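You operate a simulated robot arm through the tools that you are given. There is no shell and no other tool. Be economical: measure what you need, move in short steps, check, and stop when the job is done.

The job below is to be done with a simulated two-armed robot. You get a single attempt, and the scene is never put back.

Task
Pull-test the foam sample: OK tray from 40 N up, else the rework tray.
Fine: stand the tester on it, hold it while you press its lever down, and put it back. Set down upright: yellow pull tester.
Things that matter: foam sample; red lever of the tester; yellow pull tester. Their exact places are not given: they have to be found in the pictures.

It is judged by the outcome, as a careful person would: the job done as asked, and still so three seconds after it is handed in. It fails if anything else is knocked over, pushed out of place, dropped, spilled or broken.

Robot
Two 7-joint arms with two-finger parallel grippers on one trunk, on a base that drives. Base frame: it is fixed to the floor where the robot stands at the start and does not move with it; the origin is under the middle of the robot, x ahead of it, y to its left, z up; the surface under the hand at the start is at about z = 800. Units: mm, degrees, N and s.
The left shoulder is at the start at [20, 170, 1203], the right one opposite. With the tool pointing down near the work surface each hand reaches from about 100 to 660 mm from the robot's upright axis, wherever it stands, measured 20 degrees to its own side. Places, roughly: foam sample [1250, -1500, 250]; red lever of the tester [500, 100, 1000]. Payload 3.8 kg a hand.
The tool frame of a hand sits at the grasp point between the pads (the TCP): z along the fingers, y along the line on which they close. The tips reach 30 mm beyond it. The gripper opens to 110 mm. The fingers are 20 mm wide and 10 mm thick; the gripper's body (48 by 112 mm) begins 55 mm behind the TCP.
Orientation is that of the tool frame in the base frame, as a unit quaternion [x, y, z, w]. With the fingers straight down and closing along the base's y, the tool's x points along the base's -x, its y along +y and its z along -z.

Tools
- The arms move only by the tool play_rows. It takes "left_series", "right_series" or both (then of equal length, played together; a hand with none holds still); each is a list of rows, each a list of 7 numbers: the shift along the tool's x, y, z in units of 50 mm (1.0 is 50 mm), then the turn, a rotation vector about the tool's x, y, z in units of 6 degrees (1.0 is 6 degrees), then the opening, from 0 (shut) to 1 (fully open). In form: [[x, y, z, rx, ry, rz, claw], ...]. A call has 1 to 12 rows; each row shifts and turns the commanded pose from where the row before left it, along the tool's axes as they then stand. A call with a number of a shift or a turn outside -1 to 1 is refused whole. Rows are played at 5 a second. More than 50 mm and 8.6 degrees between two rows, or a gripper value outside its range, and nothing of the call is played. Where a pose cannot be reached the arm comes as near as it can. A force on the tool above 40 N (or 10 N above the force at the start of the call, whichever is more), or a blocked arm, ends the call early, and 0.2 s more pass. The fingers move at their own pace (about 72 mm/s each) and stop on an object; they squeeze with about 45 N. The grip force told is the motor's: it shows also when the fingers shut on nothing. Time passes only in rows, and 0.2 s behind the last, so rows that do not move let the fingers close. The reply holds the time, the measured pose of the TCP, the force on the tool along the base axes, the opening and the grip force, in the units named above and with some noise, with the torque about the TCP (base axes, N m) and any sound that the robot's microphone picked up, and new pictures: "pictures" is both (left out), scene, wrist or none (wrist: the cameras of the hands that moved).
- Cameras (640 x 400 px; columns grow to the right, rows downward): "scene" is now at [105.3, 37.5, 1366.6]; the picture's right is [0.41, -0.91, 0.00], its down [-0.42, -0.19, -0.89] and it looks along [0.81, 0.37, -0.46] (base axes); focal length 244 px, centre (320, 200). "left" rides on the left gripper at [73, -17, -103] in its tool frame; the picture's right is [0.23, 0.97, 0.00], its down [-0.76, 0.18, -0.62] and it looks along [-0.61, 0.14, 0.78] (tool axes); focal length 222 px, centre (320, 200). "right" rides on the right gripper at [72, 17, -103] in its tool frame; the picture's right is [-0.23, 0.97, 0.00], its down [-0.76, -0.18, -0.62] and it looks along [-0.61, -0.14, 0.78] (tool axes); focal length 222 px, centre (320, 200).
- move_column(by): slides the trunk up (or, below 0, down) by that many mm; the arms and the scene camera ride with it, the base frame stays. It gives what a move gives, with no picture.
- roll_base(legs): drives the robot by 1 to 6 legs, each [ahead, turn to the left] in mm and degrees, along the robot's own axes; the way and the turn of a leg run together, so that a leg with both is an arc; at most 1500 mm and 180 degrees a leg. The arms and the cameras ride along, it lands a little off, and it stops where it bumps. It gives what a move gives, and a new picture of the scene camera.
- turn_head(pan, tilt): turns the head with the scene camera to pan (to the left, within 80 degrees either way) and tilt (down, from -29 to 69), counted from straight ahead of the robot. It gives what a move gives, and a new picture of the scene camera.
- probe_pixels(camera, pixels): for up to 12 pixels [column, row] of the newest picture of that camera ("zoom" is the newest enlarged one), the place [x, y, z] in the base frame of the surface seen there, good to about 2 mm. No time passes.
- zoom(camera, box): a new picture of the part [left, top, right, bottom] of that camera's present view, enlarged. No time passes.
- close_job(): hands the job in; it is judged then, once.

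Keep the steps short. Do not move on a guess: measure, check each grasp and each placing, and mend mistakes. In all there are 80 turns and 260 pictures (those below and enlarged ones count). Leave the grippers open and the arms clear of the work at the hand-in unless told otherwise, and finish with a single line.

The tools are called after "Call:" as a command line: name --argument value ..., lists and objects as JSON in quotes. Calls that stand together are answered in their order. play_rows: Moves the arms, as the interface text tells. Its arguments: {"type":"object","properties":{"left_series":{"type":"array","items":{"type":"array","items":{"type":"number"}}},"right_series":{"type":"array","items":{"type":"array","items":{"type":"number"}}},"pictures":{"type":"string","enum":["both","scene","wrist","none"]}},"required":[]} The other tools are called the same way: move_column (by) slides the trunk up or down; roll_base (legs) drives the base; turn_head (pan, tilt) turns the head that bears the scene camera; probe_pixels (camera, pixels) gives the place of the surface under pixels of a picture; zoom (camera, box) takes an enlarged picture of a part of a camera's view; close_job () hands the job in.

At the start:

```text
t: 0.0
left_position: [366.1, 431.8, 1232.0]
left_tcp_rot: [0.0, 1.0, 0.0, 0.0]
left_contact_force: [0.0, 1.5, 0.3]
left_torque: [0.0, 0.03, -0.01]
left_grip_width: 109.8
left_grasp_force: 0.1
right_position: [422.3, 15.5, 1237.6]
right_tcp_rot: [-0.001, 1.0, 0.0, 0.0]
right_contact_force: [-0.2, 0.0, 0.8]
right_torque: [-0.02, 0.02, -0.03]
right_grip_width: 110.1
right_grasp_force: 0.0
trunk travel left (down, up): [-300.0, 270.0]
robot x, y, heading: [-1.5, -0.6, -0.1]
head pan, tilt: [24.3, 27.5]
```

scene: 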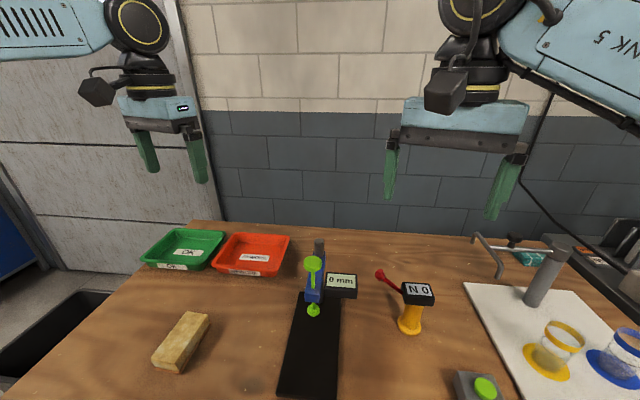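
right: 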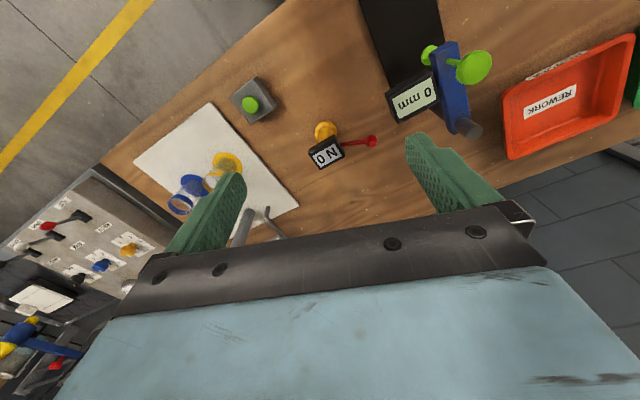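
left: 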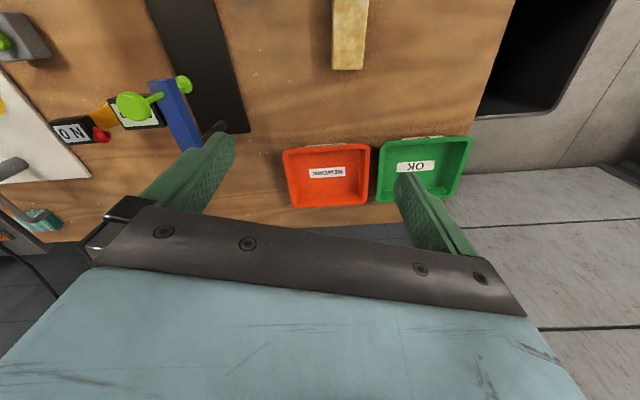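

I see a tan block at (180,340), the yellow tester with a red lever at (410,310), and trays at (185,250) and (250,255). I'll probe and zoom to measure them.

Call:
probe_pixels --camera "scene" --pixels '[[180, 340], [195, 318], [165, 360], [410, 310], [380, 275], [418, 294], [250, 262], [185, 255], [313, 265], [314, 310], [330, 330], [480, 385]]'

Call:
zoom --camera "scene" --box '[260, 220, 500, 370]'

Call:
zoom --camera "scene" --box '[120, 220, 300, 390]'

```text
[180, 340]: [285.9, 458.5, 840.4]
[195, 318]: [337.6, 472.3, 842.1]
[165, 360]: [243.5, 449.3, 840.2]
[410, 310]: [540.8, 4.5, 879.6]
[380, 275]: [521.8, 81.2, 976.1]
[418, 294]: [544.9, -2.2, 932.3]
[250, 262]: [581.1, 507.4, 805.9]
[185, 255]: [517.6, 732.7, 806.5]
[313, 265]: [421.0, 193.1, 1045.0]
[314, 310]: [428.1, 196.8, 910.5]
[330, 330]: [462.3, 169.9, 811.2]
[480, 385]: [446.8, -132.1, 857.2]
```

```text
2.67 times, centred on (380, 295) of scene
```

zoom: 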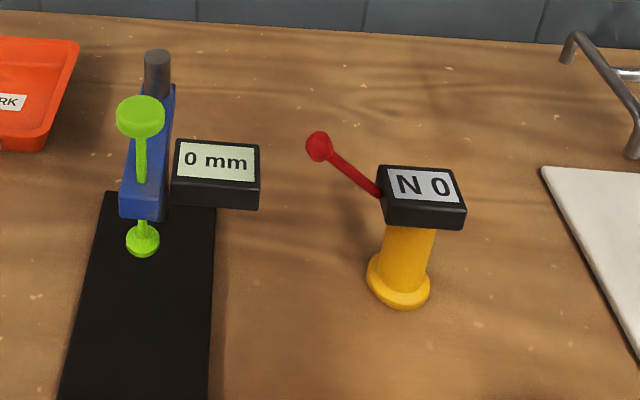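

```text
2.35 times, centred on (210, 305) of scene
```

zoom: 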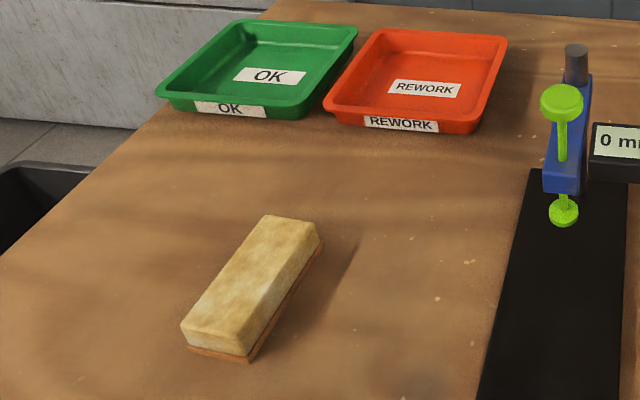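

The block at (180,340) is layered, but the stated foam place is [1250,-1500,250]. I'll look that way before deciding which one is the sample.

Call:
turn_head --pan -50 --tilt 27

```text
t: 1.5
left_position: [365.9, 431.9, 1231.9]
left_tcp_rot: [0.0, 1.0, 0.0, 0.001]
left_contact_force: [0.2, -0.4, -0.7]
left_torque: [0.02, 0.02, 0.03]
left_grip_width: 110.2
left_grasp_force: 0.1
right_position: [422.1, 16.4, 1237.2]
right_tcp_rot: [0.0, 1.0, 0.0, 0.0]
right_contact_force: [-0.6, -0.7, 0.2]
right_torque: [-0.01, 0.01, 0.0]
right_grip_width: 110.0
right_grasp_force: 0.0
trunk travel left (down, up): [-300.0, 270.0]
robot x, y, heading: [-1.0, -1.3, 0.1]
head pan, tilt: [-50.0, 27.0]
```

scene: 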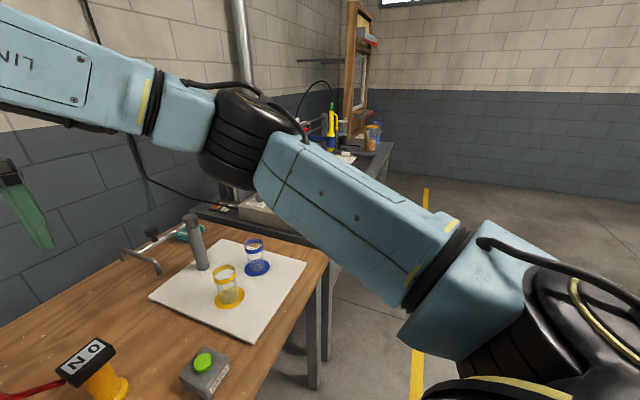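

The right arm hides that spot. I'll back off from the bench and turn right so the view passes between the arms.

Call:
roll_base --legs '[[-350, 0], [0, -55]]'

Call:
turn_head --pan 0 --tilt 25

```text
t: 6.2
left_position: [217.4, -48.7, 1232.2]
left_tcp_rot: [0.459, 0.888, 0.0, -0.001]
left_contact_force: [-0.2, 0.0, 0.0]
left_torque: [0.0, 0.03, 0.0]
left_grip_width: 109.8
left_grasp_force: 0.0
right_position: [-90.6, -334.5, 1238.3]
right_tcp_rot: [0.459, 0.889, 0.0, 0.001]
right_contact_force: [-1.2, -0.4, -0.1]
right_torque: [0.03, 0.01, 0.01]
right_grip_width: 110.3
right_grasp_force: 0.0
trunk travel left (down, up): [-300.0, 270.0]
robot x, y, heading: [-349.1, -1.4, -54.7]
head pan, tilt: [-50.0, 27.0]
```

scene: 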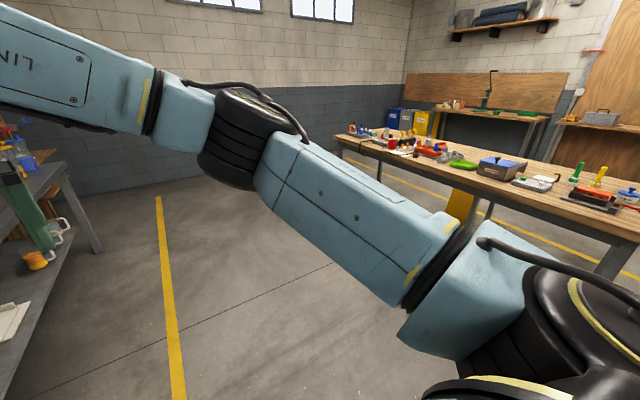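

```text
t: 7.3
left_position: [216.3, -48.8, 1231.6]
left_tcp_rot: [0.459, 0.888, 0.0, 0.0]
left_contact_force: [0.0, 0.3, -0.8]
left_torque: [0.01, 0.02, -0.01]
left_grip_width: 109.8
left_grasp_force: 0.0
right_position: [-90.9, -334.3, 1236.8]
right_tcp_rot: [0.459, 0.888, 0.0, -0.001]
right_contact_force: [0.0, 0.5, -0.6]
right_torque: [-0.03, -0.03, -0.01]
right_grip_width: 110.1
right_grasp_force: 0.1
trunk travel left (down, up): [-300.0, 270.0]
robot x, y, heading: [-346.8, -2.7, -54.7]
head pan, tilt: [0.0, 25.0]
```

scene: 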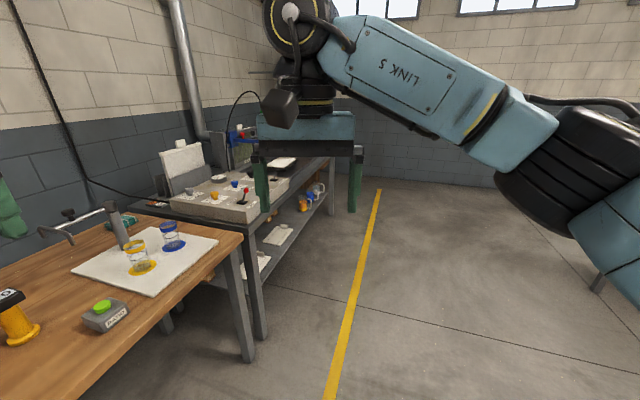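

There's a shelf under the side bench with pale items near (280,235) and (262,260). I'll zoom in on them and probe.

Call:
zoom --camera "scene" --box '[210, 170, 340, 290]'

Call:
probe_pixels --camera "scene" --pixels '[[279, 235], [262, 262], [304, 202], [318, 190], [270, 250], [284, 162]]'

```text
3.33 times, centred on (275, 230) of scene
```

zoom: 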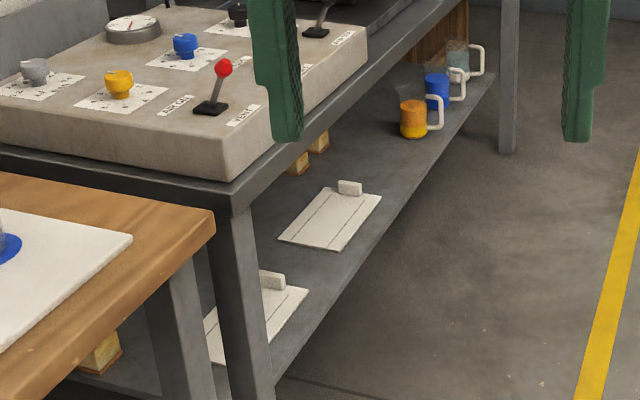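

```text
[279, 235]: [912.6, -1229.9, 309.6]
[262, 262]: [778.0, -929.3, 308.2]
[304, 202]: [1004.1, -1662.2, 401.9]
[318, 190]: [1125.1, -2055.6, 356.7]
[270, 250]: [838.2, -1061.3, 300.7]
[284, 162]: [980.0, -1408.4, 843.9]
```

Tan blocks like the one on the bench also show on that shelf, at zoom (100,355), (300,165) and (318,142). I'll probe those and the shelf edges.

Call:
probe_pixels --camera "zoom" --pixels '[[100, 355], [299, 166], [318, 143], [330, 215], [410, 120], [300, 340], [480, 90], [505, 140], [262, 380], [235, 200], [232, 250], [490, 10]]'

Call:
zoom --camera "scene" --box '[255, 190, 305, 225]'

```text
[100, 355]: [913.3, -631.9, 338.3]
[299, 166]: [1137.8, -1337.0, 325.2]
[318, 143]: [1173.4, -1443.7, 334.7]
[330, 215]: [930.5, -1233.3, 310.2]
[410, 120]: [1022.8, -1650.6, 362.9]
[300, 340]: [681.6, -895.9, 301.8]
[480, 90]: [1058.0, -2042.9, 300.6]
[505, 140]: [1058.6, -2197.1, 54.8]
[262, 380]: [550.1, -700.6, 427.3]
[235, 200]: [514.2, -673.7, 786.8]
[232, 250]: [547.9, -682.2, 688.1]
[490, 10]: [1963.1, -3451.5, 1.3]
```

```text
11.43 times, centred on (280, 208) of scene
```

zoom: 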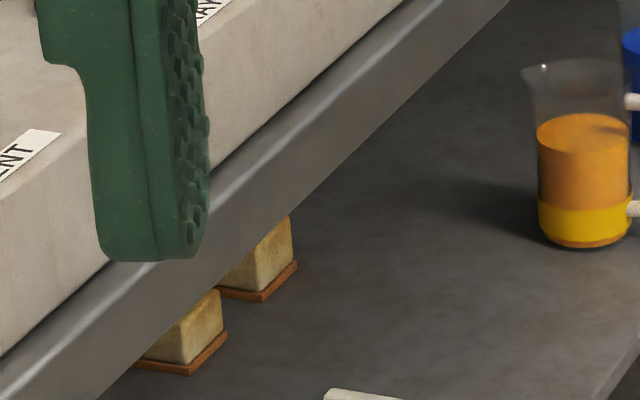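

Two tan blocks sit on the shelf near (1140,-1337) and (1173,-1444), close to the stated place. I'll drive nearer to see them face on.

Call:
roll_base --legs '[[0, -17], [1400, 0], [0, 80]]'

```text
t: 18.7
left_position: [403.5, -852.7, 1231.1]
left_tcp_rot: [-0.066, 0.998, 0.001, 0.0]
left_contact_force: [0.4, 0.1, -0.4]
left_torque: [0.0, 0.01, 0.02]
left_grip_width: 110.1
left_grasp_force: 0.0
right_position: [512.3, -1258.6, 1237.3]
right_tcp_rot: [-0.065, 0.998, 0.0, 0.001]
right_contact_force: [0.1, 0.2, 0.0]
right_torque: [-0.01, 0.04, 0.0]
right_grip_width: 109.9
right_grasp_force: 0.1
trunk travel left (down, up): [-300.0, 270.0]
robot x, y, heading: [96.1, -1330.8, 7.6]
head pan, tilt: [0.0, 25.0]
```

scene: 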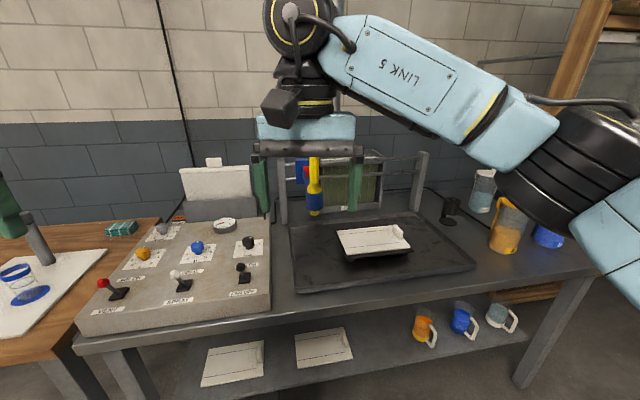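

The bench top hides the back of the shelf. I'll lower the trunk and back off to see under it.

Call:
roll_base --legs '[[-600, 0]]'

Call:
move_column --by -290

Call:
turn_head --pan 0 --tilt 22

Call:
zoom --camera "scene" --box '[180, 180, 500, 380]'

```text
t: 22.1
left_position: [-191.9, -932.0, 1232.1]
left_tcp_rot: [-0.064, 0.998, 0.0, 0.0]
left_contact_force: [-0.3, 0.0, 0.6]
left_torque: [-0.01, -0.04, 0.02]
left_grip_width: 110.0
left_grasp_force: 0.0
right_position: [-85.9, -1337.1, 1238.2]
right_tcp_rot: [-0.063, 0.998, 0.0, 0.0]
right_contact_force: [0.5, -1.1, -0.5]
right_torque: [-0.01, -0.03, -0.01]
right_grip_width: 110.0
right_grasp_force: 0.0
trunk travel left (down, up): [-300.0, 270.0]
robot x, y, heading: [-496.7, -1406.1, 7.2]
head pan, tilt: [0.0, 25.0]
```

scene: 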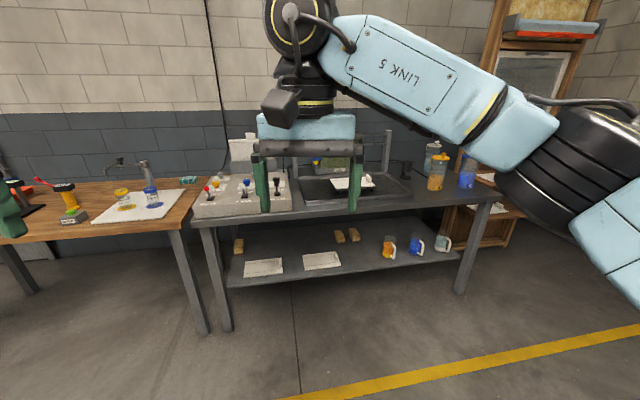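

```text
t: 25.0
left_position: [-192.4, -931.7, 942.5]
left_tcp_rot: [-0.064, 0.998, 0.0, 0.001]
left_contact_force: [-0.5, -0.9, -0.7]
left_torque: [-0.02, -0.01, -0.02]
left_grip_width: 110.0
left_grasp_force: 0.1
right_position: [-84.9, -1336.9, 948.6]
right_tcp_rot: [-0.063, 0.998, 0.0, 0.0]
right_contact_force: [0.5, -0.5, -0.8]
right_torque: [0.01, -0.04, 0.02]
right_grip_width: 109.9
right_grasp_force: 0.1
trunk travel left (down, up): [-10.0, 560.0]
robot x, y, heading: [-502.7, -1406.7, 7.2]
head pan, tilt: [0.0, 25.0]
```

```text
t: 25.6
left_position: [-191.5, -931.1, 942.7]
left_tcp_rot: [-0.064, 0.998, 0.0, 0.001]
left_contact_force: [0.6, -0.7, 0.5]
left_torque: [0.0, -0.02, 0.0]
left_grip_width: 109.8
left_grasp_force: 0.1
right_position: [-85.6, -1337.6, 948.1]
right_tcp_rot: [-0.064, 0.998, 0.0, 0.0]
right_contact_force: [0.4, 0.2, 0.3]
right_torque: [0.01, -0.02, -0.01]
right_grip_width: 109.7
right_grasp_force: 0.1
trunk travel left (down, up): [-10.0, 560.0]
robot x, y, heading: [-499.0, -1405.8, 7.2]
head pan, tilt: [0.0, 22.0]
```

scene: 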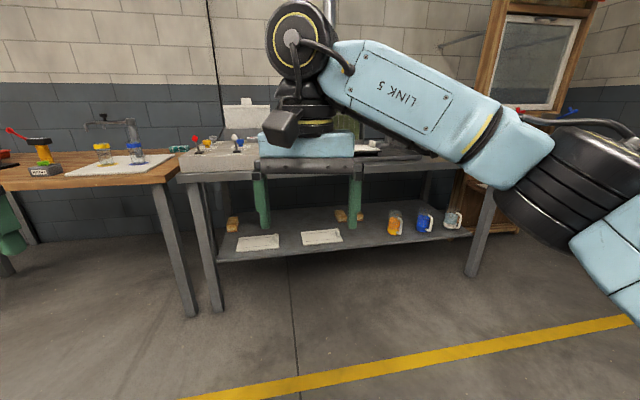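

```text
2.00 times, centred on (340, 280) of scene
```

zoom: 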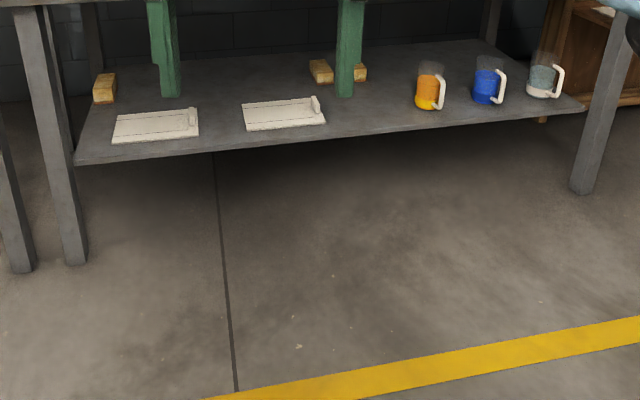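

Call:
zoom --camera "scene" --box '[325, 200, 375, 232]'

Call:
zoom --camera "scene" --box '[210, 200, 260, 232]'

Call:
probe_pixels --camera "scene" --pixels '[[338, 215], [360, 216], [341, 220], [231, 225], [234, 219], [345, 245], [300, 250], [345, 178], [300, 180]]'

```text
12.50 times, centred on (350, 216) of scene
```

zoom: 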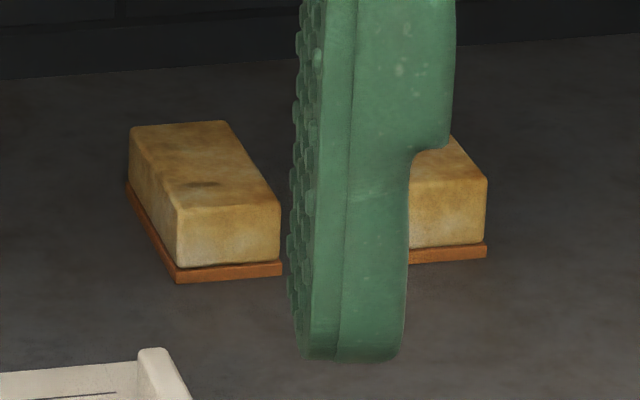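

```text
12.50 times, centred on (235, 216) of scene
```

zoom: 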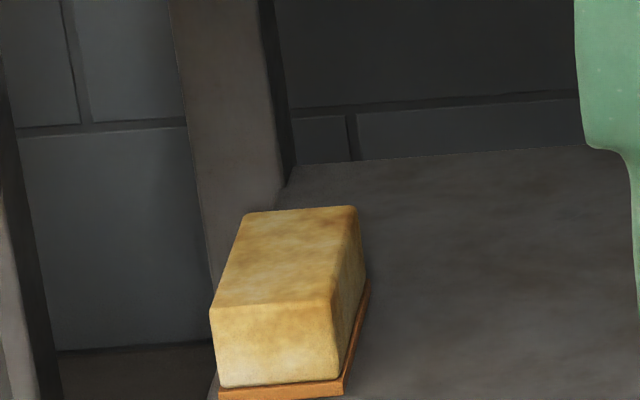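

```text
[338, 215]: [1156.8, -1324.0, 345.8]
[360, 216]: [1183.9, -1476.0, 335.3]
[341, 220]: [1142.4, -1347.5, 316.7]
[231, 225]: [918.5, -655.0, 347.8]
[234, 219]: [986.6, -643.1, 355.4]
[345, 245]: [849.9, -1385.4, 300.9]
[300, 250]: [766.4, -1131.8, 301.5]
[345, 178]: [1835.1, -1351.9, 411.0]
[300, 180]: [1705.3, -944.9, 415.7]
```

The shelf holds three identical stock-like blocks at the very back. They're plain, unlabelled and barely reachable. The single block lying by the trays and tester fits the job's "sample". Standing the tester on it doesn't displace it, so I can check it that way. I'll go back to the bench, raise the trunk and stand a bit further left.

Call:
move_column --by 290

Call:
roll_base --legs '[[0, 78], [1500, 0], [150, 0], [0, -85]]'

Call:
turn_head --pan 5 --tilt 35

```text
t: 28.6
left_position: [-193.3, -931.4, 1232.4]
left_tcp_rot: [-0.064, 0.998, 0.0, 0.0]
left_contact_force: [0.1, -0.3, 0.8]
left_torque: [0.02, 0.01, -0.01]
left_grip_width: 109.9
left_grasp_force: 0.1
right_position: [-84.9, -1337.0, 1238.0]
right_tcp_rot: [-0.064, 0.998, -0.001, 0.0]
right_contact_force: [0.3, 0.1, -0.4]
right_torque: [0.01, -0.01, 0.01]
right_grip_width: 110.1
right_grasp_force: 0.1
trunk travel left (down, up): [-300.0, 270.0]
robot x, y, heading: [-502.6, -1406.1, 7.1]
head pan, tilt: [0.0, 22.0]
```

```text
t: 43.9
left_position: [7.7, 664.1, 1232.0]
left_tcp_rot: [0.0, 1.0, 0.0, 0.0]
left_contact_force: [0.3, -0.6, -0.3]
left_torque: [-0.02, 0.0, 0.02]
left_grip_width: 110.0
left_grasp_force: 0.0
right_position: [60.9, 248.6, 1237.2]
right_tcp_rot: [0.0, 1.0, 0.0, 0.0]
right_contact_force: [0.0, -0.2, 0.4]
right_torque: [0.03, 0.0, 0.0]
right_grip_width: 109.8
right_grasp_force: 0.1
trunk travel left (down, up): [-300.0, 270.0]
robot x, y, heading: [-363.2, 233.4, -0.2]
head pan, tilt: [0.0, 22.0]
```

scene: 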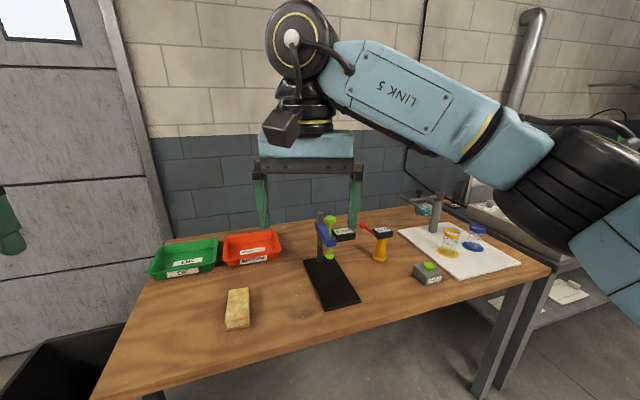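

```text
t: 44.6
left_position: [7.1, 666.5, 1230.8]
left_tcp_rot: [0.0, 1.0, -0.001, 0.0]
left_contact_force: [-0.7, 0.6, -0.9]
left_torque: [0.03, -0.02, 0.0]
left_grip_width: 109.9
left_grasp_force: 0.1
right_position: [60.7, 248.6, 1237.4]
right_tcp_rot: [0.001, 1.0, 0.0, 0.0]
right_contact_force: [0.6, 0.5, 0.1]
right_torque: [0.05, 0.03, 0.01]
right_grip_width: 110.1
right_grasp_force: 0.1
trunk travel left (down, up): [-300.0, 270.0]
robot x, y, heading: [-358.8, 233.0, -0.2]
head pan, tilt: [5.0, 35.0]
```

scene: 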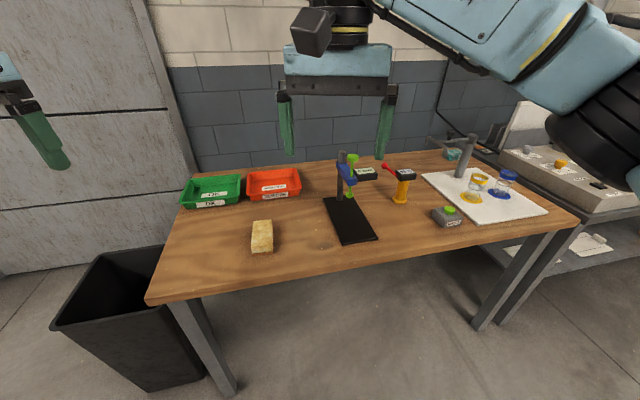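

The bench is clear and I'm at (-359,233). I'll drive forward 360 mm.

Call:
roll_base --legs '[[355, 0]]'

Call:
turn_head --pan 0 --tilt 45

```text
t: 47.0
left_position: [362.3, 665.2, 1231.3]
left_tcp_rot: [-0.002, 1.0, 0.0, 0.0]
left_contact_force: [0.1, -0.3, 0.8]
left_torque: [0.02, 0.03, -0.03]
left_grip_width: 109.9
left_grasp_force: 0.0
right_position: [418.6, 250.3, 1238.1]
right_tcp_rot: [-0.001, 1.0, 0.0, 0.0]
right_contact_force: [-0.1, 0.0, -0.5]
right_torque: [-0.02, 0.02, 0.02]
right_grip_width: 110.0
right_grasp_force: 0.1
trunk travel left (down, up): [-300.0, 270.0]
robot x, y, heading: [0.0, 236.4, -0.1]
head pan, tilt: [5.0, 35.0]
```

scene: 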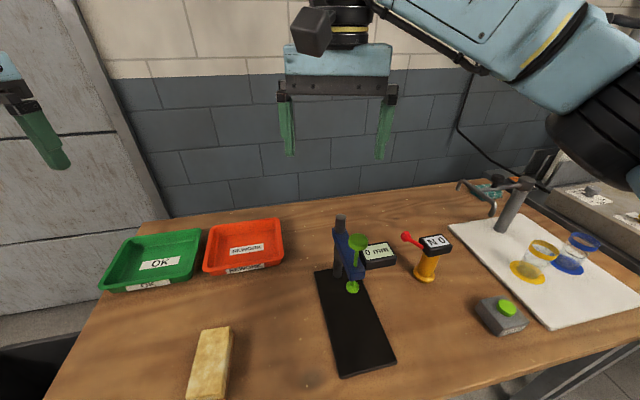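

```text
t: 47.7
left_position: [362.6, 666.6, 1232.5]
left_tcp_rot: [-0.001, 1.0, 0.0, 0.0]
left_contact_force: [0.1, -0.1, 0.0]
left_torque: [-0.01, -0.02, 0.01]
left_grip_width: 109.7
left_grasp_force: 0.1
right_position: [418.0, 249.9, 1238.0]
right_tcp_rot: [-0.001, 1.0, 0.0, 0.0]
right_contact_force: [0.2, 0.5, 0.5]
right_torque: [-0.01, -0.04, 0.03]
right_grip_width: 110.1
right_grasp_force: 0.0
trunk travel left (down, up): [-300.0, 270.0]
robot x, y, heading: [-1.4, 234.4, 0.1]
head pan, tilt: [0.0, 45.0]
```

scene: 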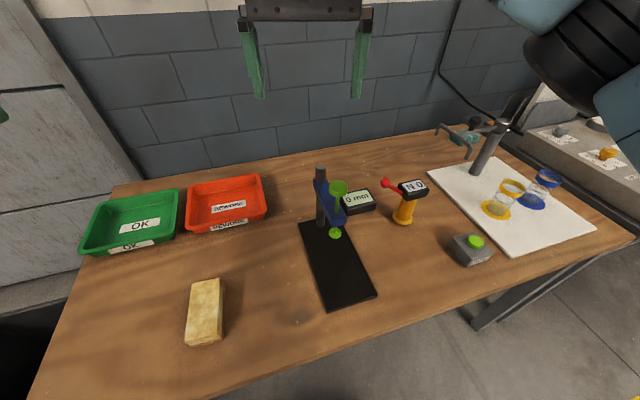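

Next I'll measure the tester's head, column, base and lever, and the block.

Call:
zoom --camera "scene" --box '[370, 160, 450, 235]'

Call:
zoom --camera "scene" --box '[160, 260, 250, 360]'

Call:
probe_pixels --camera "scene" --pixels '[[385, 183], [393, 187], [400, 184], [420, 179], [428, 191], [408, 199], [403, 212], [402, 222], [193, 282], [222, 280], [220, 336], [187, 344]]'

```text
5.33 times, centred on (410, 198) of scene
```

zoom: 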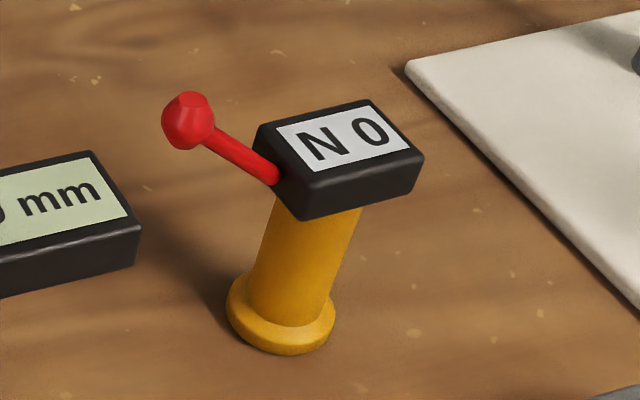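

```text
4.00 times, centred on (205, 310) of scene
```

zoom: 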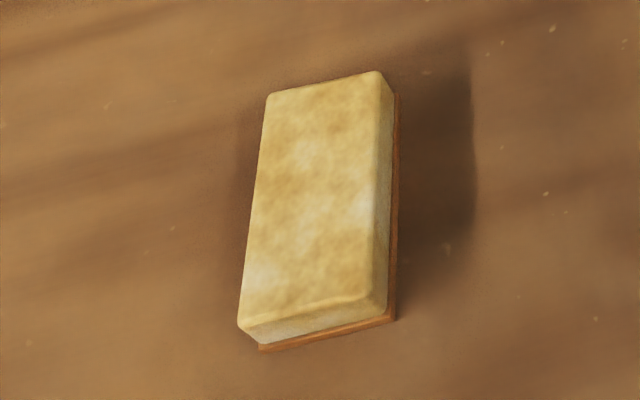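

```text
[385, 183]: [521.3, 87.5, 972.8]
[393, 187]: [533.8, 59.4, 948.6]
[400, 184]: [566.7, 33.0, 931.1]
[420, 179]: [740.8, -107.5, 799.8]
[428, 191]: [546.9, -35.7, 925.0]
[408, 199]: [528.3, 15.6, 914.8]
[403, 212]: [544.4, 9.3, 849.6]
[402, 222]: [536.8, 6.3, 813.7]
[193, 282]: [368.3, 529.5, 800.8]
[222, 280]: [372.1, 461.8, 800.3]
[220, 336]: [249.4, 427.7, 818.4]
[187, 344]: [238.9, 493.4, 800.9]
```

Call:
probe_pixels --camera "zoom" --pixels '[[320, 160]]'

Call:
zoom --camera "scene" --box '[370, 160, 450, 235]'

Call:
probe_pixels --camera "zoom" --pixels '[[264, 130], [369, 104], [418, 157], [302, 183], [340, 140], [302, 212], [415, 185], [185, 100], [172, 125], [250, 160], [285, 340], [330, 320]]'

```text
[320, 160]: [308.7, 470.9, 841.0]
```

```text
5.33 times, centred on (410, 198) of scene
```

zoom: 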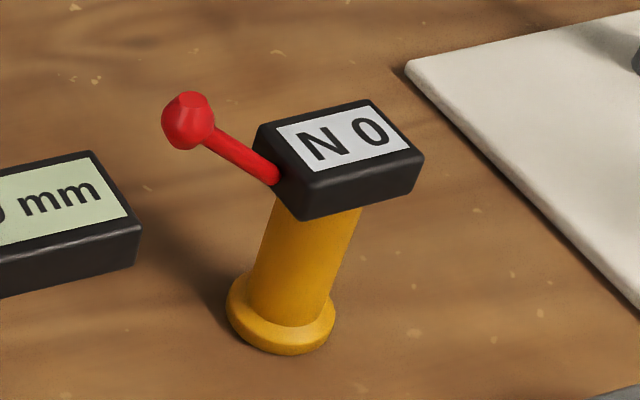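

```text
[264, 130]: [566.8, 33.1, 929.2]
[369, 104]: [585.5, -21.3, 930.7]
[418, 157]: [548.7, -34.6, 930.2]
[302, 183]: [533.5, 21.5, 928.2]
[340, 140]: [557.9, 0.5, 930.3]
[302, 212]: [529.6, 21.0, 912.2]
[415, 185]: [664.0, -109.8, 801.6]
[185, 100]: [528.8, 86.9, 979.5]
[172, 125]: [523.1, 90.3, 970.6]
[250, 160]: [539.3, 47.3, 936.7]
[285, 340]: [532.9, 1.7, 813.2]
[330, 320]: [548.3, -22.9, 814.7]
```

The tester axis is at about (558,-1), its head at z 912–930, and its lever points at 109°. The block is centred near (290,460) with its top at 842. I'll turn the right hand +109° about base z so its camera side faces away from the lever.

Call:
play_rows --right_series '[[0, 0, 0, 0, 0, -1, 1], [0, 0, 0, 0, 0, -1, 1], [0, 0, 0, 0, 0, -1, 1], [0, 0, 0, 0, 0, -1, 1], [0, 0, 0, 0, 0, -1, 1], [0, 0, 0, 0, 0, -1, 1], [0, 0, 0, 0, 0, -1, 1], [0, 0, 0, 0, 0, -1, 1], [0, 0, 0, 0, 0, -1, 1], [0, 0, 0, 0, 0, -1, 1], [0, 0, 0, 0, 0, -1, 1], [0, 0, 0, 0, 0, -1, 1]]' --pictures "none"

Call:
play_rows --right_series '[[0, 0, 0, 0, 0, -1, 1], [0, 0, 0, 0, 0, -1, 1], [0, 0, 0, 0, 0, -1, 1], [0, 0, 0, 0, 0, -1, 1], [0, 0, 0, 0, 0, -1, 1], [0, 0, 0, 0, 0, -1, 1], [0, 0, 0, 0, 0, -0.17, 1]]' --pictures "both"

```text
t: 50.3
left_position: [362.9, 666.3, 1232.7]
left_tcp_rot: [-0.002, 1.0, 0.0, 0.0]
left_contact_force: [0.1, 0.8, 0.0]
left_torque: [-0.04, 0.02, -0.04]
left_grip_width: 109.8
left_grasp_force: 0.0
right_position: [406.1, 250.0, 1235.4]
right_tcp_rot: [-0.588, 0.809, -0.001, 0.001]
right_contact_force: [-0.1, 0.4, 0.5]
right_torque: [0.02, -0.01, -0.01]
right_grip_width: 110.2
right_grasp_force: 0.0
right hand out of reach, approached as far as the arm can: row 12
trunk travel left (down, up): [-300.0, 270.0]
robot x, y, heading: [-4.1, 237.8, 0.2]
head pan, tilt: [0.0, 45.0]
```

```text
t: 51.9
left_position: [362.2, 666.5, 1232.3]
left_tcp_rot: [-0.001, 1.0, 0.0, 0.0]
left_contact_force: [-0.3, 0.1, -0.1]
left_torque: [0.04, 0.02, -0.05]
left_grip_width: 110.0
left_grasp_force: 0.0
right_position: [243.9, 253.2, 1200.8]
right_tcp_rot: [0.814, -0.581, 0.0, -0.001]
right_contact_force: [0.1, -0.3, 0.1]
right_torque: [-0.02, 0.01, -0.01]
right_grip_width: 110.1
right_grasp_force: 0.0
right hand out of reach, approached as far as the arm can: row 1, 2, 3, 4, 5, 6, 7
trunk travel left (down, up): [-300.0, 270.0]
robot x, y, heading: [-1.0, 235.7, 0.1]
head pan, tilt: [0.0, 45.0]
```

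scene: 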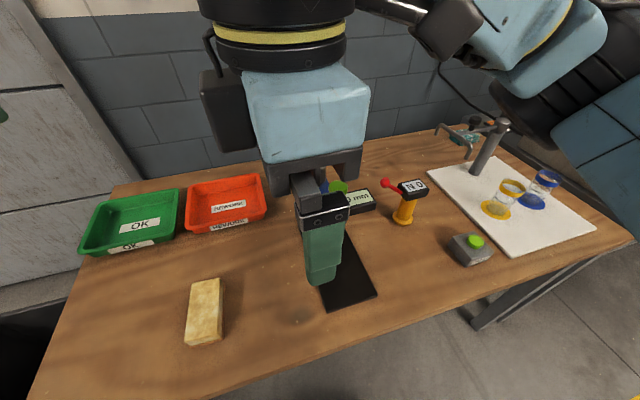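
right: 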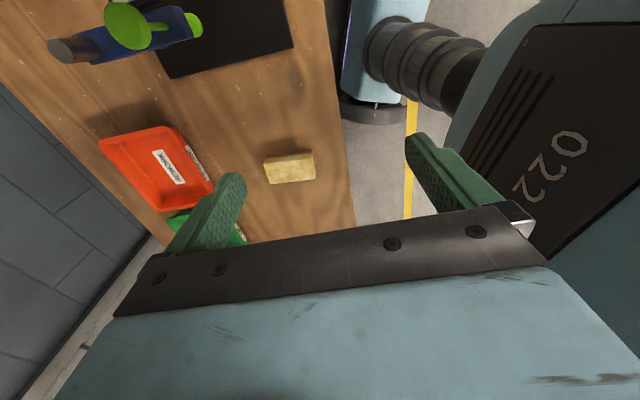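

The orientation was reached, but the arm was pulled in because of the height. I'll descend to see whether reach recovers lower down; the gauge top at 1045 lies near (421,193), so I stay above 1090.

Call:
play_rows --right_series '[[0, 0, 0.7, 0, 0, 0, 1], [0, 0, 0.7, 0, 0, 0, 1], [0, 0, 0, 0, 0, 0, 1]]' --pictures "none"

```text
t: 52.7
left_position: [362.2, 665.8, 1231.8]
left_tcp_rot: [-0.002, 1.0, 0.0, -0.001]
left_contact_force: [0.0, 0.8, -0.5]
left_torque: [0.0, -0.02, 0.0]
left_grip_width: 109.9
left_grasp_force: 0.0
right_position: [243.4, 252.0, 1130.1]
right_tcp_rot: [0.815, -0.58, 0.0, -0.001]
right_contact_force: [0.3, 0.0, -0.3]
right_torque: [0.02, -0.03, 0.0]
right_grip_width: 110.2
right_grasp_force: 0.1
trunk travel left (down, up): [-300.0, 270.0]
robot x, y, heading: [-3.8, 234.9, 0.5]
head pan, tilt: [0.0, 45.0]
```

Reach recovers: it descended 70 mm with no limit. Now I'll traverse toward the tester at this height (1130).

Call:
play_rows --right_series '[[0.76, -0.479, 0, 0, 0, 0, 1], [0.76, -0.479, 0, 0, 0, 0, 1], [0.76, -0.479, 0, 0, 0, 0, 1], [0.76, -0.479, 0, 0, 0, 0, 1], [0.76, -0.479, 0, 0, 0, 0, 1], [0.76, -0.479, 0, 0, 0, 0, 1], [0.76, -0.479, 0, 0, 0, 0, 1], [0.76, -0.479, 0, 0, 0, 0, 1], [0.76, -0.479, 0, 0, 0, 0, 1]]' --pictures "both"

```text
t: 54.7
left_position: [362.8, 666.0, 1232.9]
left_tcp_rot: [-0.002, 1.0, 0.001, 0.0]
left_contact_force: [0.1, 0.3, -0.5]
left_torque: [0.03, -0.02, 0.0]
left_grip_width: 109.9
left_grasp_force: 0.1
right_position: [219.4, 114.7, 1139.7]
right_tcp_rot: [0.815, -0.58, 0.0, -0.001]
right_contact_force: [0.9, 0.8, 0.5]
right_torque: [0.02, 0.0, 0.01]
right_grip_width: 110.0
right_grasp_force: 0.1
right hand out of reach, approached as far as the arm can: row 1, 2, 3, 4, 5, 6, 7, 8, 9
trunk travel left (down, up): [-300.0, 270.0]
robot x, y, heading: [-0.9, 232.3, -0.0]
head pan, tilt: [0.0, 45.0]
```

scene: 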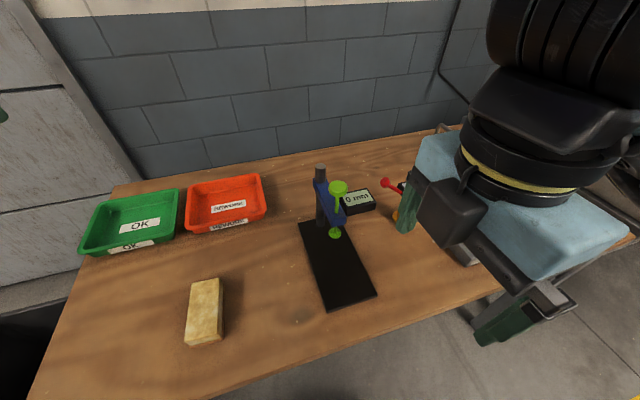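
right: 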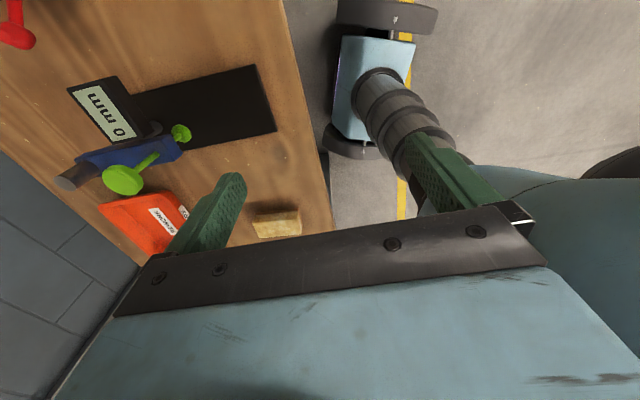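

That orientation hits a joint limit there. Instead I'll grip the yellow column from the robot's side, tilted 60° from down, at 19° azimuth. That leaves the lever free. First I'll turn the yaw back by 90°.

Call:
play_rows --right_series '[[0, 0, 0, 0, 0, 1, 1], [0, 0, 0, 0, 0, 1, 1], [0, 0, 0, 0, 0, 1, 1], [0, 0, 0, 0, 0, 1, 1], [0, 0, 0, 0, 0, 1, 1], [0, 0, 0, 0, 0, 1, 1], [0, 0, 0, 0, 0, 1, 1], [0, 0, 0, 0, 0, 1, 1], [0, 0, 0, 0, 0, 1, 1], [0, 0, 0, 0, 0, 1, 1], [0, 0, 0, 0, 0, 1, 1], [0, 0, 0, 0, 0, 1, 1]]' --pictures "none"

Call:
play_rows --right_series '[[0, 0, 0, 0, 0, 1, 1], [0, 0, 0, 0, 0, 1, 1], [0, 0, 0, 0, 0, 1, 1], [-0.8, 0, 0, 0, 0, 0, 1], [-0.8, 0, 0, 0, 0, 0, 1]]' --pictures "none"

Call:
play_rows --right_series '[[0, 0, 0, 0, -1, 0, 1], [0, 0, 0, 0, -1, 0, 1], [0, 0, 0, 0, -1, 0, 1], [0, 0, 0, 0, -1, 0, 1], [0, 0, 0, 0, -1, 0, 1], [0, 0, 0, 0, -1, 0, 1], [0, 0, 0, 0, -1, 0, 1], [0, 0, 0, 0, -1, 0, 1], [0, 0, 0, 0, -1, 0, 1], [0, 0, 0, 0, -1, 0, 1]]' --pictures "both"

```text
t: 57.3
left_position: [362.2, 666.4, 1233.5]
left_tcp_rot: [-0.002, 1.0, 0.001, 0.001]
left_contact_force: [-0.4, 0.8, 0.6]
left_torque: [-0.01, 0.01, -0.02]
left_grip_width: 110.2
left_grasp_force: 0.1
right_position: [218.6, 116.2, 1140.5]
right_tcp_rot: [-0.317, 0.948, 0.0, 0.0]
right_contact_force: [-0.1, -0.4, -0.9]
right_torque: [0.0, 0.04, 0.03]
right_grip_width: 110.1
right_grasp_force: 0.1
trunk travel left (down, up): [-300.0, 270.0]
robot x, y, heading: [-7.8, 229.7, -0.1]
head pan, tilt: [0.0, 45.0]
```

```text
t: 58.5
left_position: [362.4, 665.5, 1232.9]
left_tcp_rot: [-0.002, 1.0, -0.001, 0.0]
left_contact_force: [-0.2, -1.1, -0.2]
left_torque: [0.0, 0.01, 0.0]
left_grip_width: 110.1
left_grasp_force: 0.1
right_position: [295.3, 142.8, 1141.8]
right_tcp_rot: [-0.167, 0.986, 0.0, 0.001]
right_contact_force: [0.0, -0.8, 0.0]
right_torque: [0.0, 0.05, 0.02]
right_grip_width: 109.8
right_grasp_force: 0.0
trunk travel left (down, up): [-300.0, 270.0]
robot x, y, heading: [-8.2, 231.1, 0.1]
head pan, tilt: [0.0, 45.0]
```

```text
t: 60.7
left_position: [361.8, 667.1, 1232.1]
left_tcp_rot: [-0.002, 1.0, 0.0, 0.0]
left_contact_force: [0.0, -0.5, 0.4]
left_torque: [0.03, 0.01, -0.01]
left_grip_width: 109.9
left_grasp_force: 0.1
right_position: [366.4, 191.4, 1173.7]
right_tcp_rot: [-0.145, 0.853, 0.084, 0.494]
right_contact_force: [0.4, -0.1, -0.6]
right_torque: [0.02, 0.0, -0.01]
right_grip_width: 109.9
right_grasp_force: 0.0
right hand out of reach, approached as far as the arm can: row 5, 6, 7, 8, 9, 10
trunk travel left (down, up): [-300.0, 270.0]
robot x, y, heading: [-2.8, 232.5, 0.0]
head pan, tilt: [0.0, 45.0]
```

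scene: 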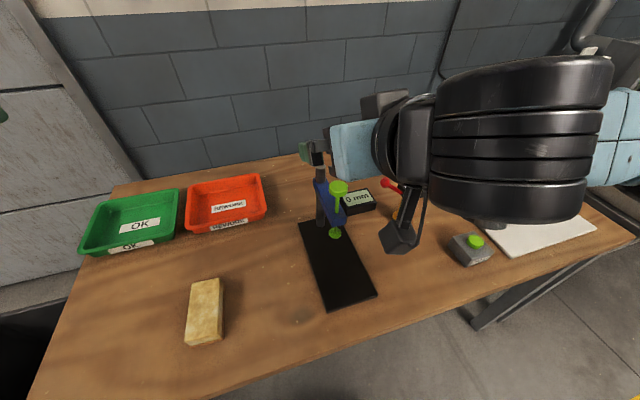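
right: 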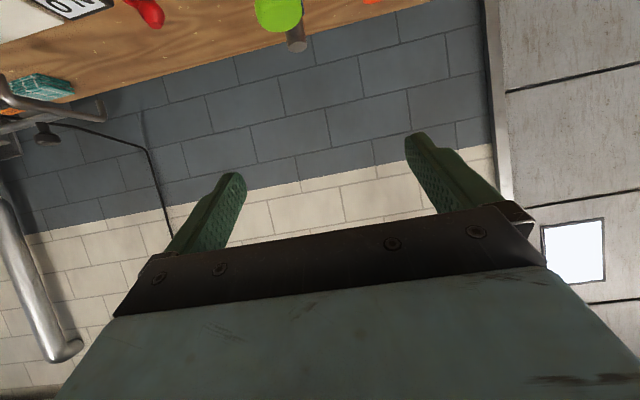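

The orientation is right. I'll move sideways clear of the gauge first, then down to the pre-grasp at about (450,-39,933).

Call:
play_rows --right_series '[[0.224, -0.915, -0.068, 0, 0, 0, 1], [0.224, -0.915, -0.068, 0, 0, 0, 1], [0.224, -0.915, -0.068, 0, 0, 0, 1], [0.224, -0.915, -0.068, 0, 0, 0, 1], [0.224, -0.915, -0.068, 0, 0, 0, 1]]' --pictures "none"

Call:
play_rows --right_series '[[0.602, -0.065, 0.566, 0, 0, 0, 1], [0.602, -0.065, 0.566, 0, 0, 0, 1], [0.602, -0.065, 0.566, 0, 0, 0, 1], [0.602, -0.065, 0.566, 0, 0, 0, 1]]' --pictures "both"

```text
t: 61.9
left_position: [361.1, 665.9, 1232.5]
left_tcp_rot: [-0.001, 1.0, 0.0, 0.001]
left_contact_force: [0.1, -0.6, -0.5]
left_torque: [-0.01, 0.0, -0.02]
left_grip_width: 110.1
left_grasp_force: 0.0
right_position: [429.4, -29.1, 1141.4]
right_tcp_rot: [-0.145, 0.854, 0.083, 0.493]
right_contact_force: [1.1, 0.4, -0.3]
right_torque: [0.02, -0.01, 0.01]
right_grip_width: 110.0
right_grasp_force: 0.0
right hand out of reach, approached as far as the arm can: row 1, 2
trunk travel left (down, up): [-300.0, 270.0]
robot x, y, heading: [-3.9, 235.9, 0.1]
head pan, tilt: [0.0, 45.0]
```

```text
t: 62.9
left_position: [362.1, 666.6, 1232.2]
left_tcp_rot: [-0.002, 1.0, 0.0, 0.001]
left_contact_force: [0.3, 0.6, -0.3]
left_torque: [0.0, -0.01, -0.01]
left_grip_width: 110.1
left_grasp_force: 0.1
right_position: [469.2, -29.3, 978.6]
right_tcp_rot: [-0.144, 0.854, 0.082, 0.493]
right_contact_force: [-1.2, 1.1, 0.0]
right_torque: [-0.01, -0.02, 0.02]
right_grip_width: 110.0
right_grasp_force: 0.1
trunk travel left (down, up): [-300.0, 270.0]
robot x, y, heading: [-3.0, 234.3, 0.2]
head pan, tilt: [0.0, 45.0]
```

scene: 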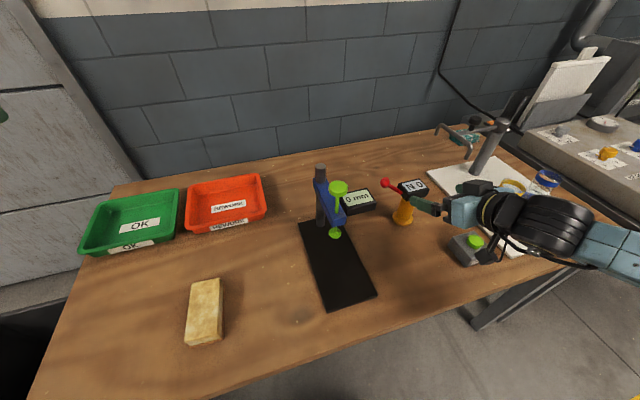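
right: 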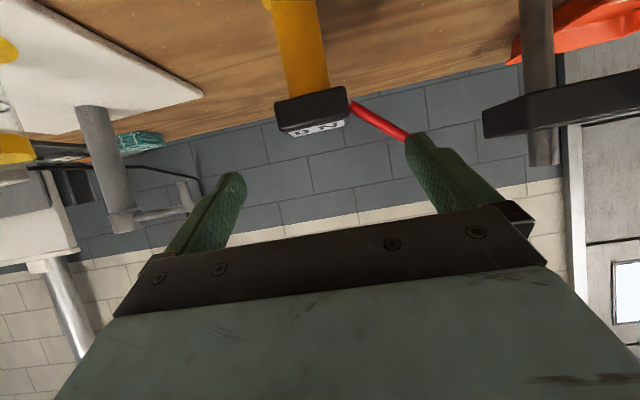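

I'll drop onto the approach line, 100 mm short of the column, then check centring.

Call:
play_rows --right_series '[[0.5, -0.03, 0.35, 0, 0, 0, 1], [0.5, -0.03, 0.35, 0, 0, 0, 1]]' --pictures "both"

Call:
zoom --camera "scene" --box '[360, 150, 520, 270]'

```text
t: 63.5
left_position: [362.2, 666.3, 1231.3]
left_tcp_rot: [-0.002, 1.0, 0.0, 0.0]
left_contact_force: [0.6, -0.5, 0.7]
left_torque: [0.02, 0.01, 0.04]
left_grip_width: 110.0
left_grasp_force: 0.1
right_position: [475.5, -29.4, 919.6]
right_tcp_rot: [-0.143, 0.854, 0.081, 0.494]
right_contact_force: [0.6, -0.2, -0.1]
right_torque: [0.02, 0.03, -0.04]
right_grip_width: 110.0
right_grasp_force: 0.2
trunk travel left (down, up): [-300.0, 270.0]
robot x, y, heading: [-1.6, 235.9, 0.3]
head pan, tilt: [0.0, 45.0]
```

scene: 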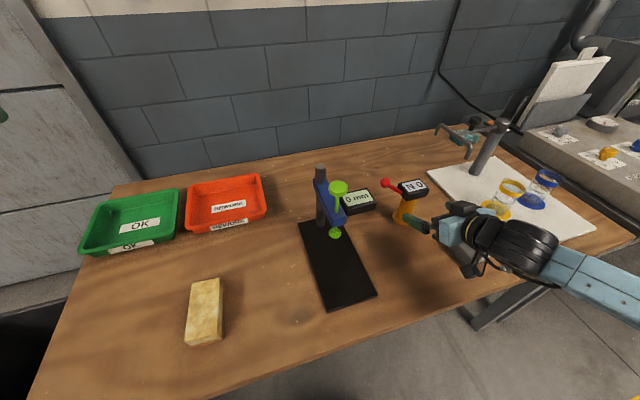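
right: 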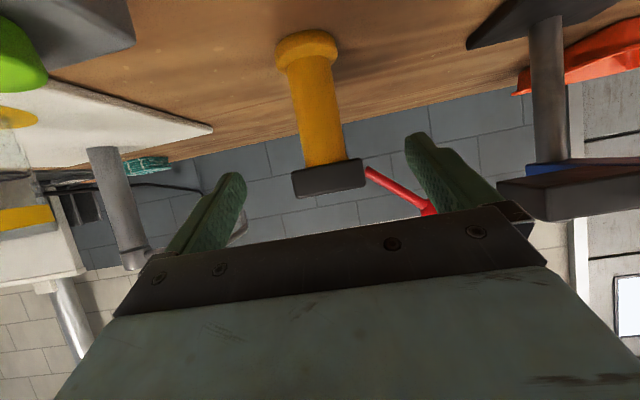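

```text
3.33 times, centred on (440, 210) of scene
```

zoom: 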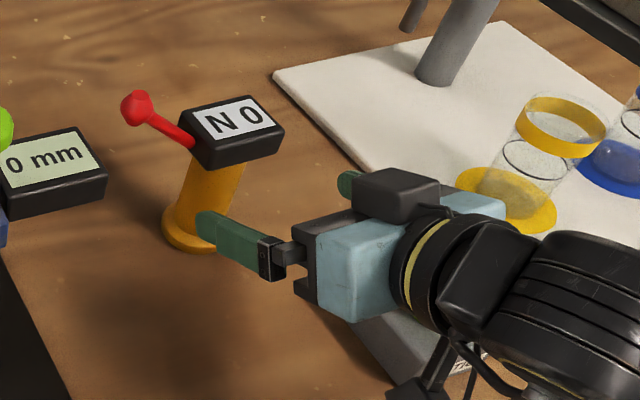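

I need the button box's extents relative to my hand, and the column's exact place from the wrist view.

Call:
probe_pixels --camera "right" --pixels '[[315, 90], [318, 120], [322, 150], [290, 50], [335, 50], [325, 178], [20, 60], [130, 10]]'

Call:
probe_pixels --camera "scene" --pixels '[[476, 242], [456, 240], [452, 250], [462, 262], [490, 256], [480, 270]]'

Call:
zoom --camera "scene" --box '[430, 210, 530, 290]'

```text
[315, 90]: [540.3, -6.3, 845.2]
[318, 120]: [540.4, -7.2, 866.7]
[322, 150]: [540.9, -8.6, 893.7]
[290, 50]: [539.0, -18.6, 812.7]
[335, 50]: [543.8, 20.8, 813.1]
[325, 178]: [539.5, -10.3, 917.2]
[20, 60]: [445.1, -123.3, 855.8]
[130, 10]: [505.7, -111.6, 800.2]
```

```text
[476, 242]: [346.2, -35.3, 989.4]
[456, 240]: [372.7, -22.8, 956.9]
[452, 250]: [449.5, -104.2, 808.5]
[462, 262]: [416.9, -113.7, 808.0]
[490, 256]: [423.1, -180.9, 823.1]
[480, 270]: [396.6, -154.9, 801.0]
```

```text
5.00 times, centred on (480, 250) of scene
```

zoom: 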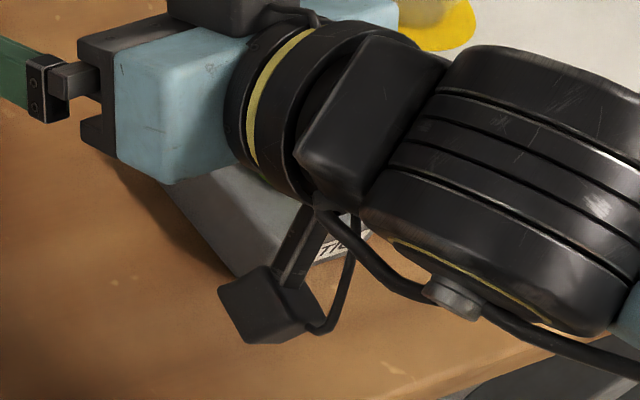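

The column axis is at about (559,-2) and the lateral error is under 1 mm. The camera bracket has 40 mm or more to the button box. I'll advance 100 mm along the tool.

Call:
play_rows --right_series '[[0, 0, 0.5, 0, 0, 0, 1], [0, 0, 0.5, 0, 0, 0, 1], [0, 0, 0.5, 0, 0, 0, 1], [0, 0, 0.5, 0, 0, 0, 1]]' --pictures "both"

Call:
zoom --camera "scene" --box '[370, 150, 490, 240]'

```text
t: 64.5
left_position: [363.0, 666.7, 1232.4]
left_tcp_rot: [-0.001, 1.0, 0.001, 0.0]
left_contact_force: [-0.1, -0.5, -0.6]
left_torque: [0.01, -0.03, -0.02]
left_grip_width: 110.1
left_grasp_force: 0.0
right_position: [558.6, -0.4, 869.3]
right_tcp_rot: [-0.144, 0.854, 0.082, 0.493]
right_contact_force: [-0.3, -0.2, -0.1]
right_torque: [0.0, 0.01, -0.02]
right_grip_width: 110.0
right_grasp_force: 0.0
trunk travel left (down, up): [-300.0, 270.0]
robot x, y, heading: [-3.2, 235.9, 0.2]
head pan, tilt: [0.0, 45.0]
```

scene: 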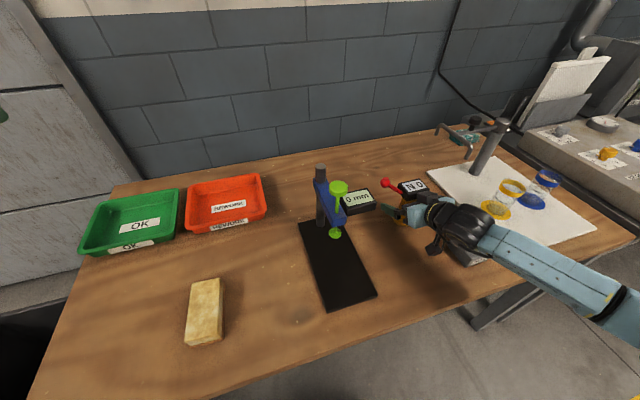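
right: 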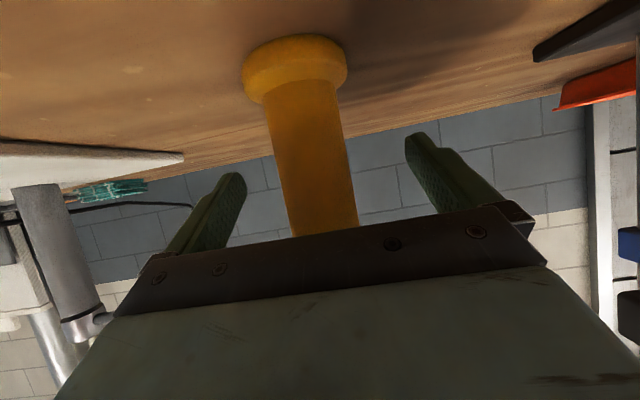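

```text
4.44 times, centred on (430, 195) of scene
```

zoom: 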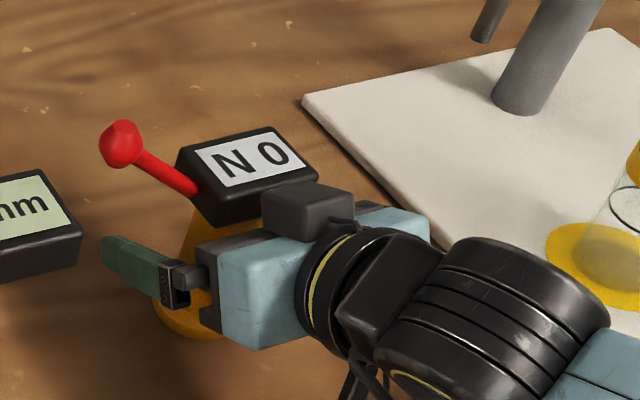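

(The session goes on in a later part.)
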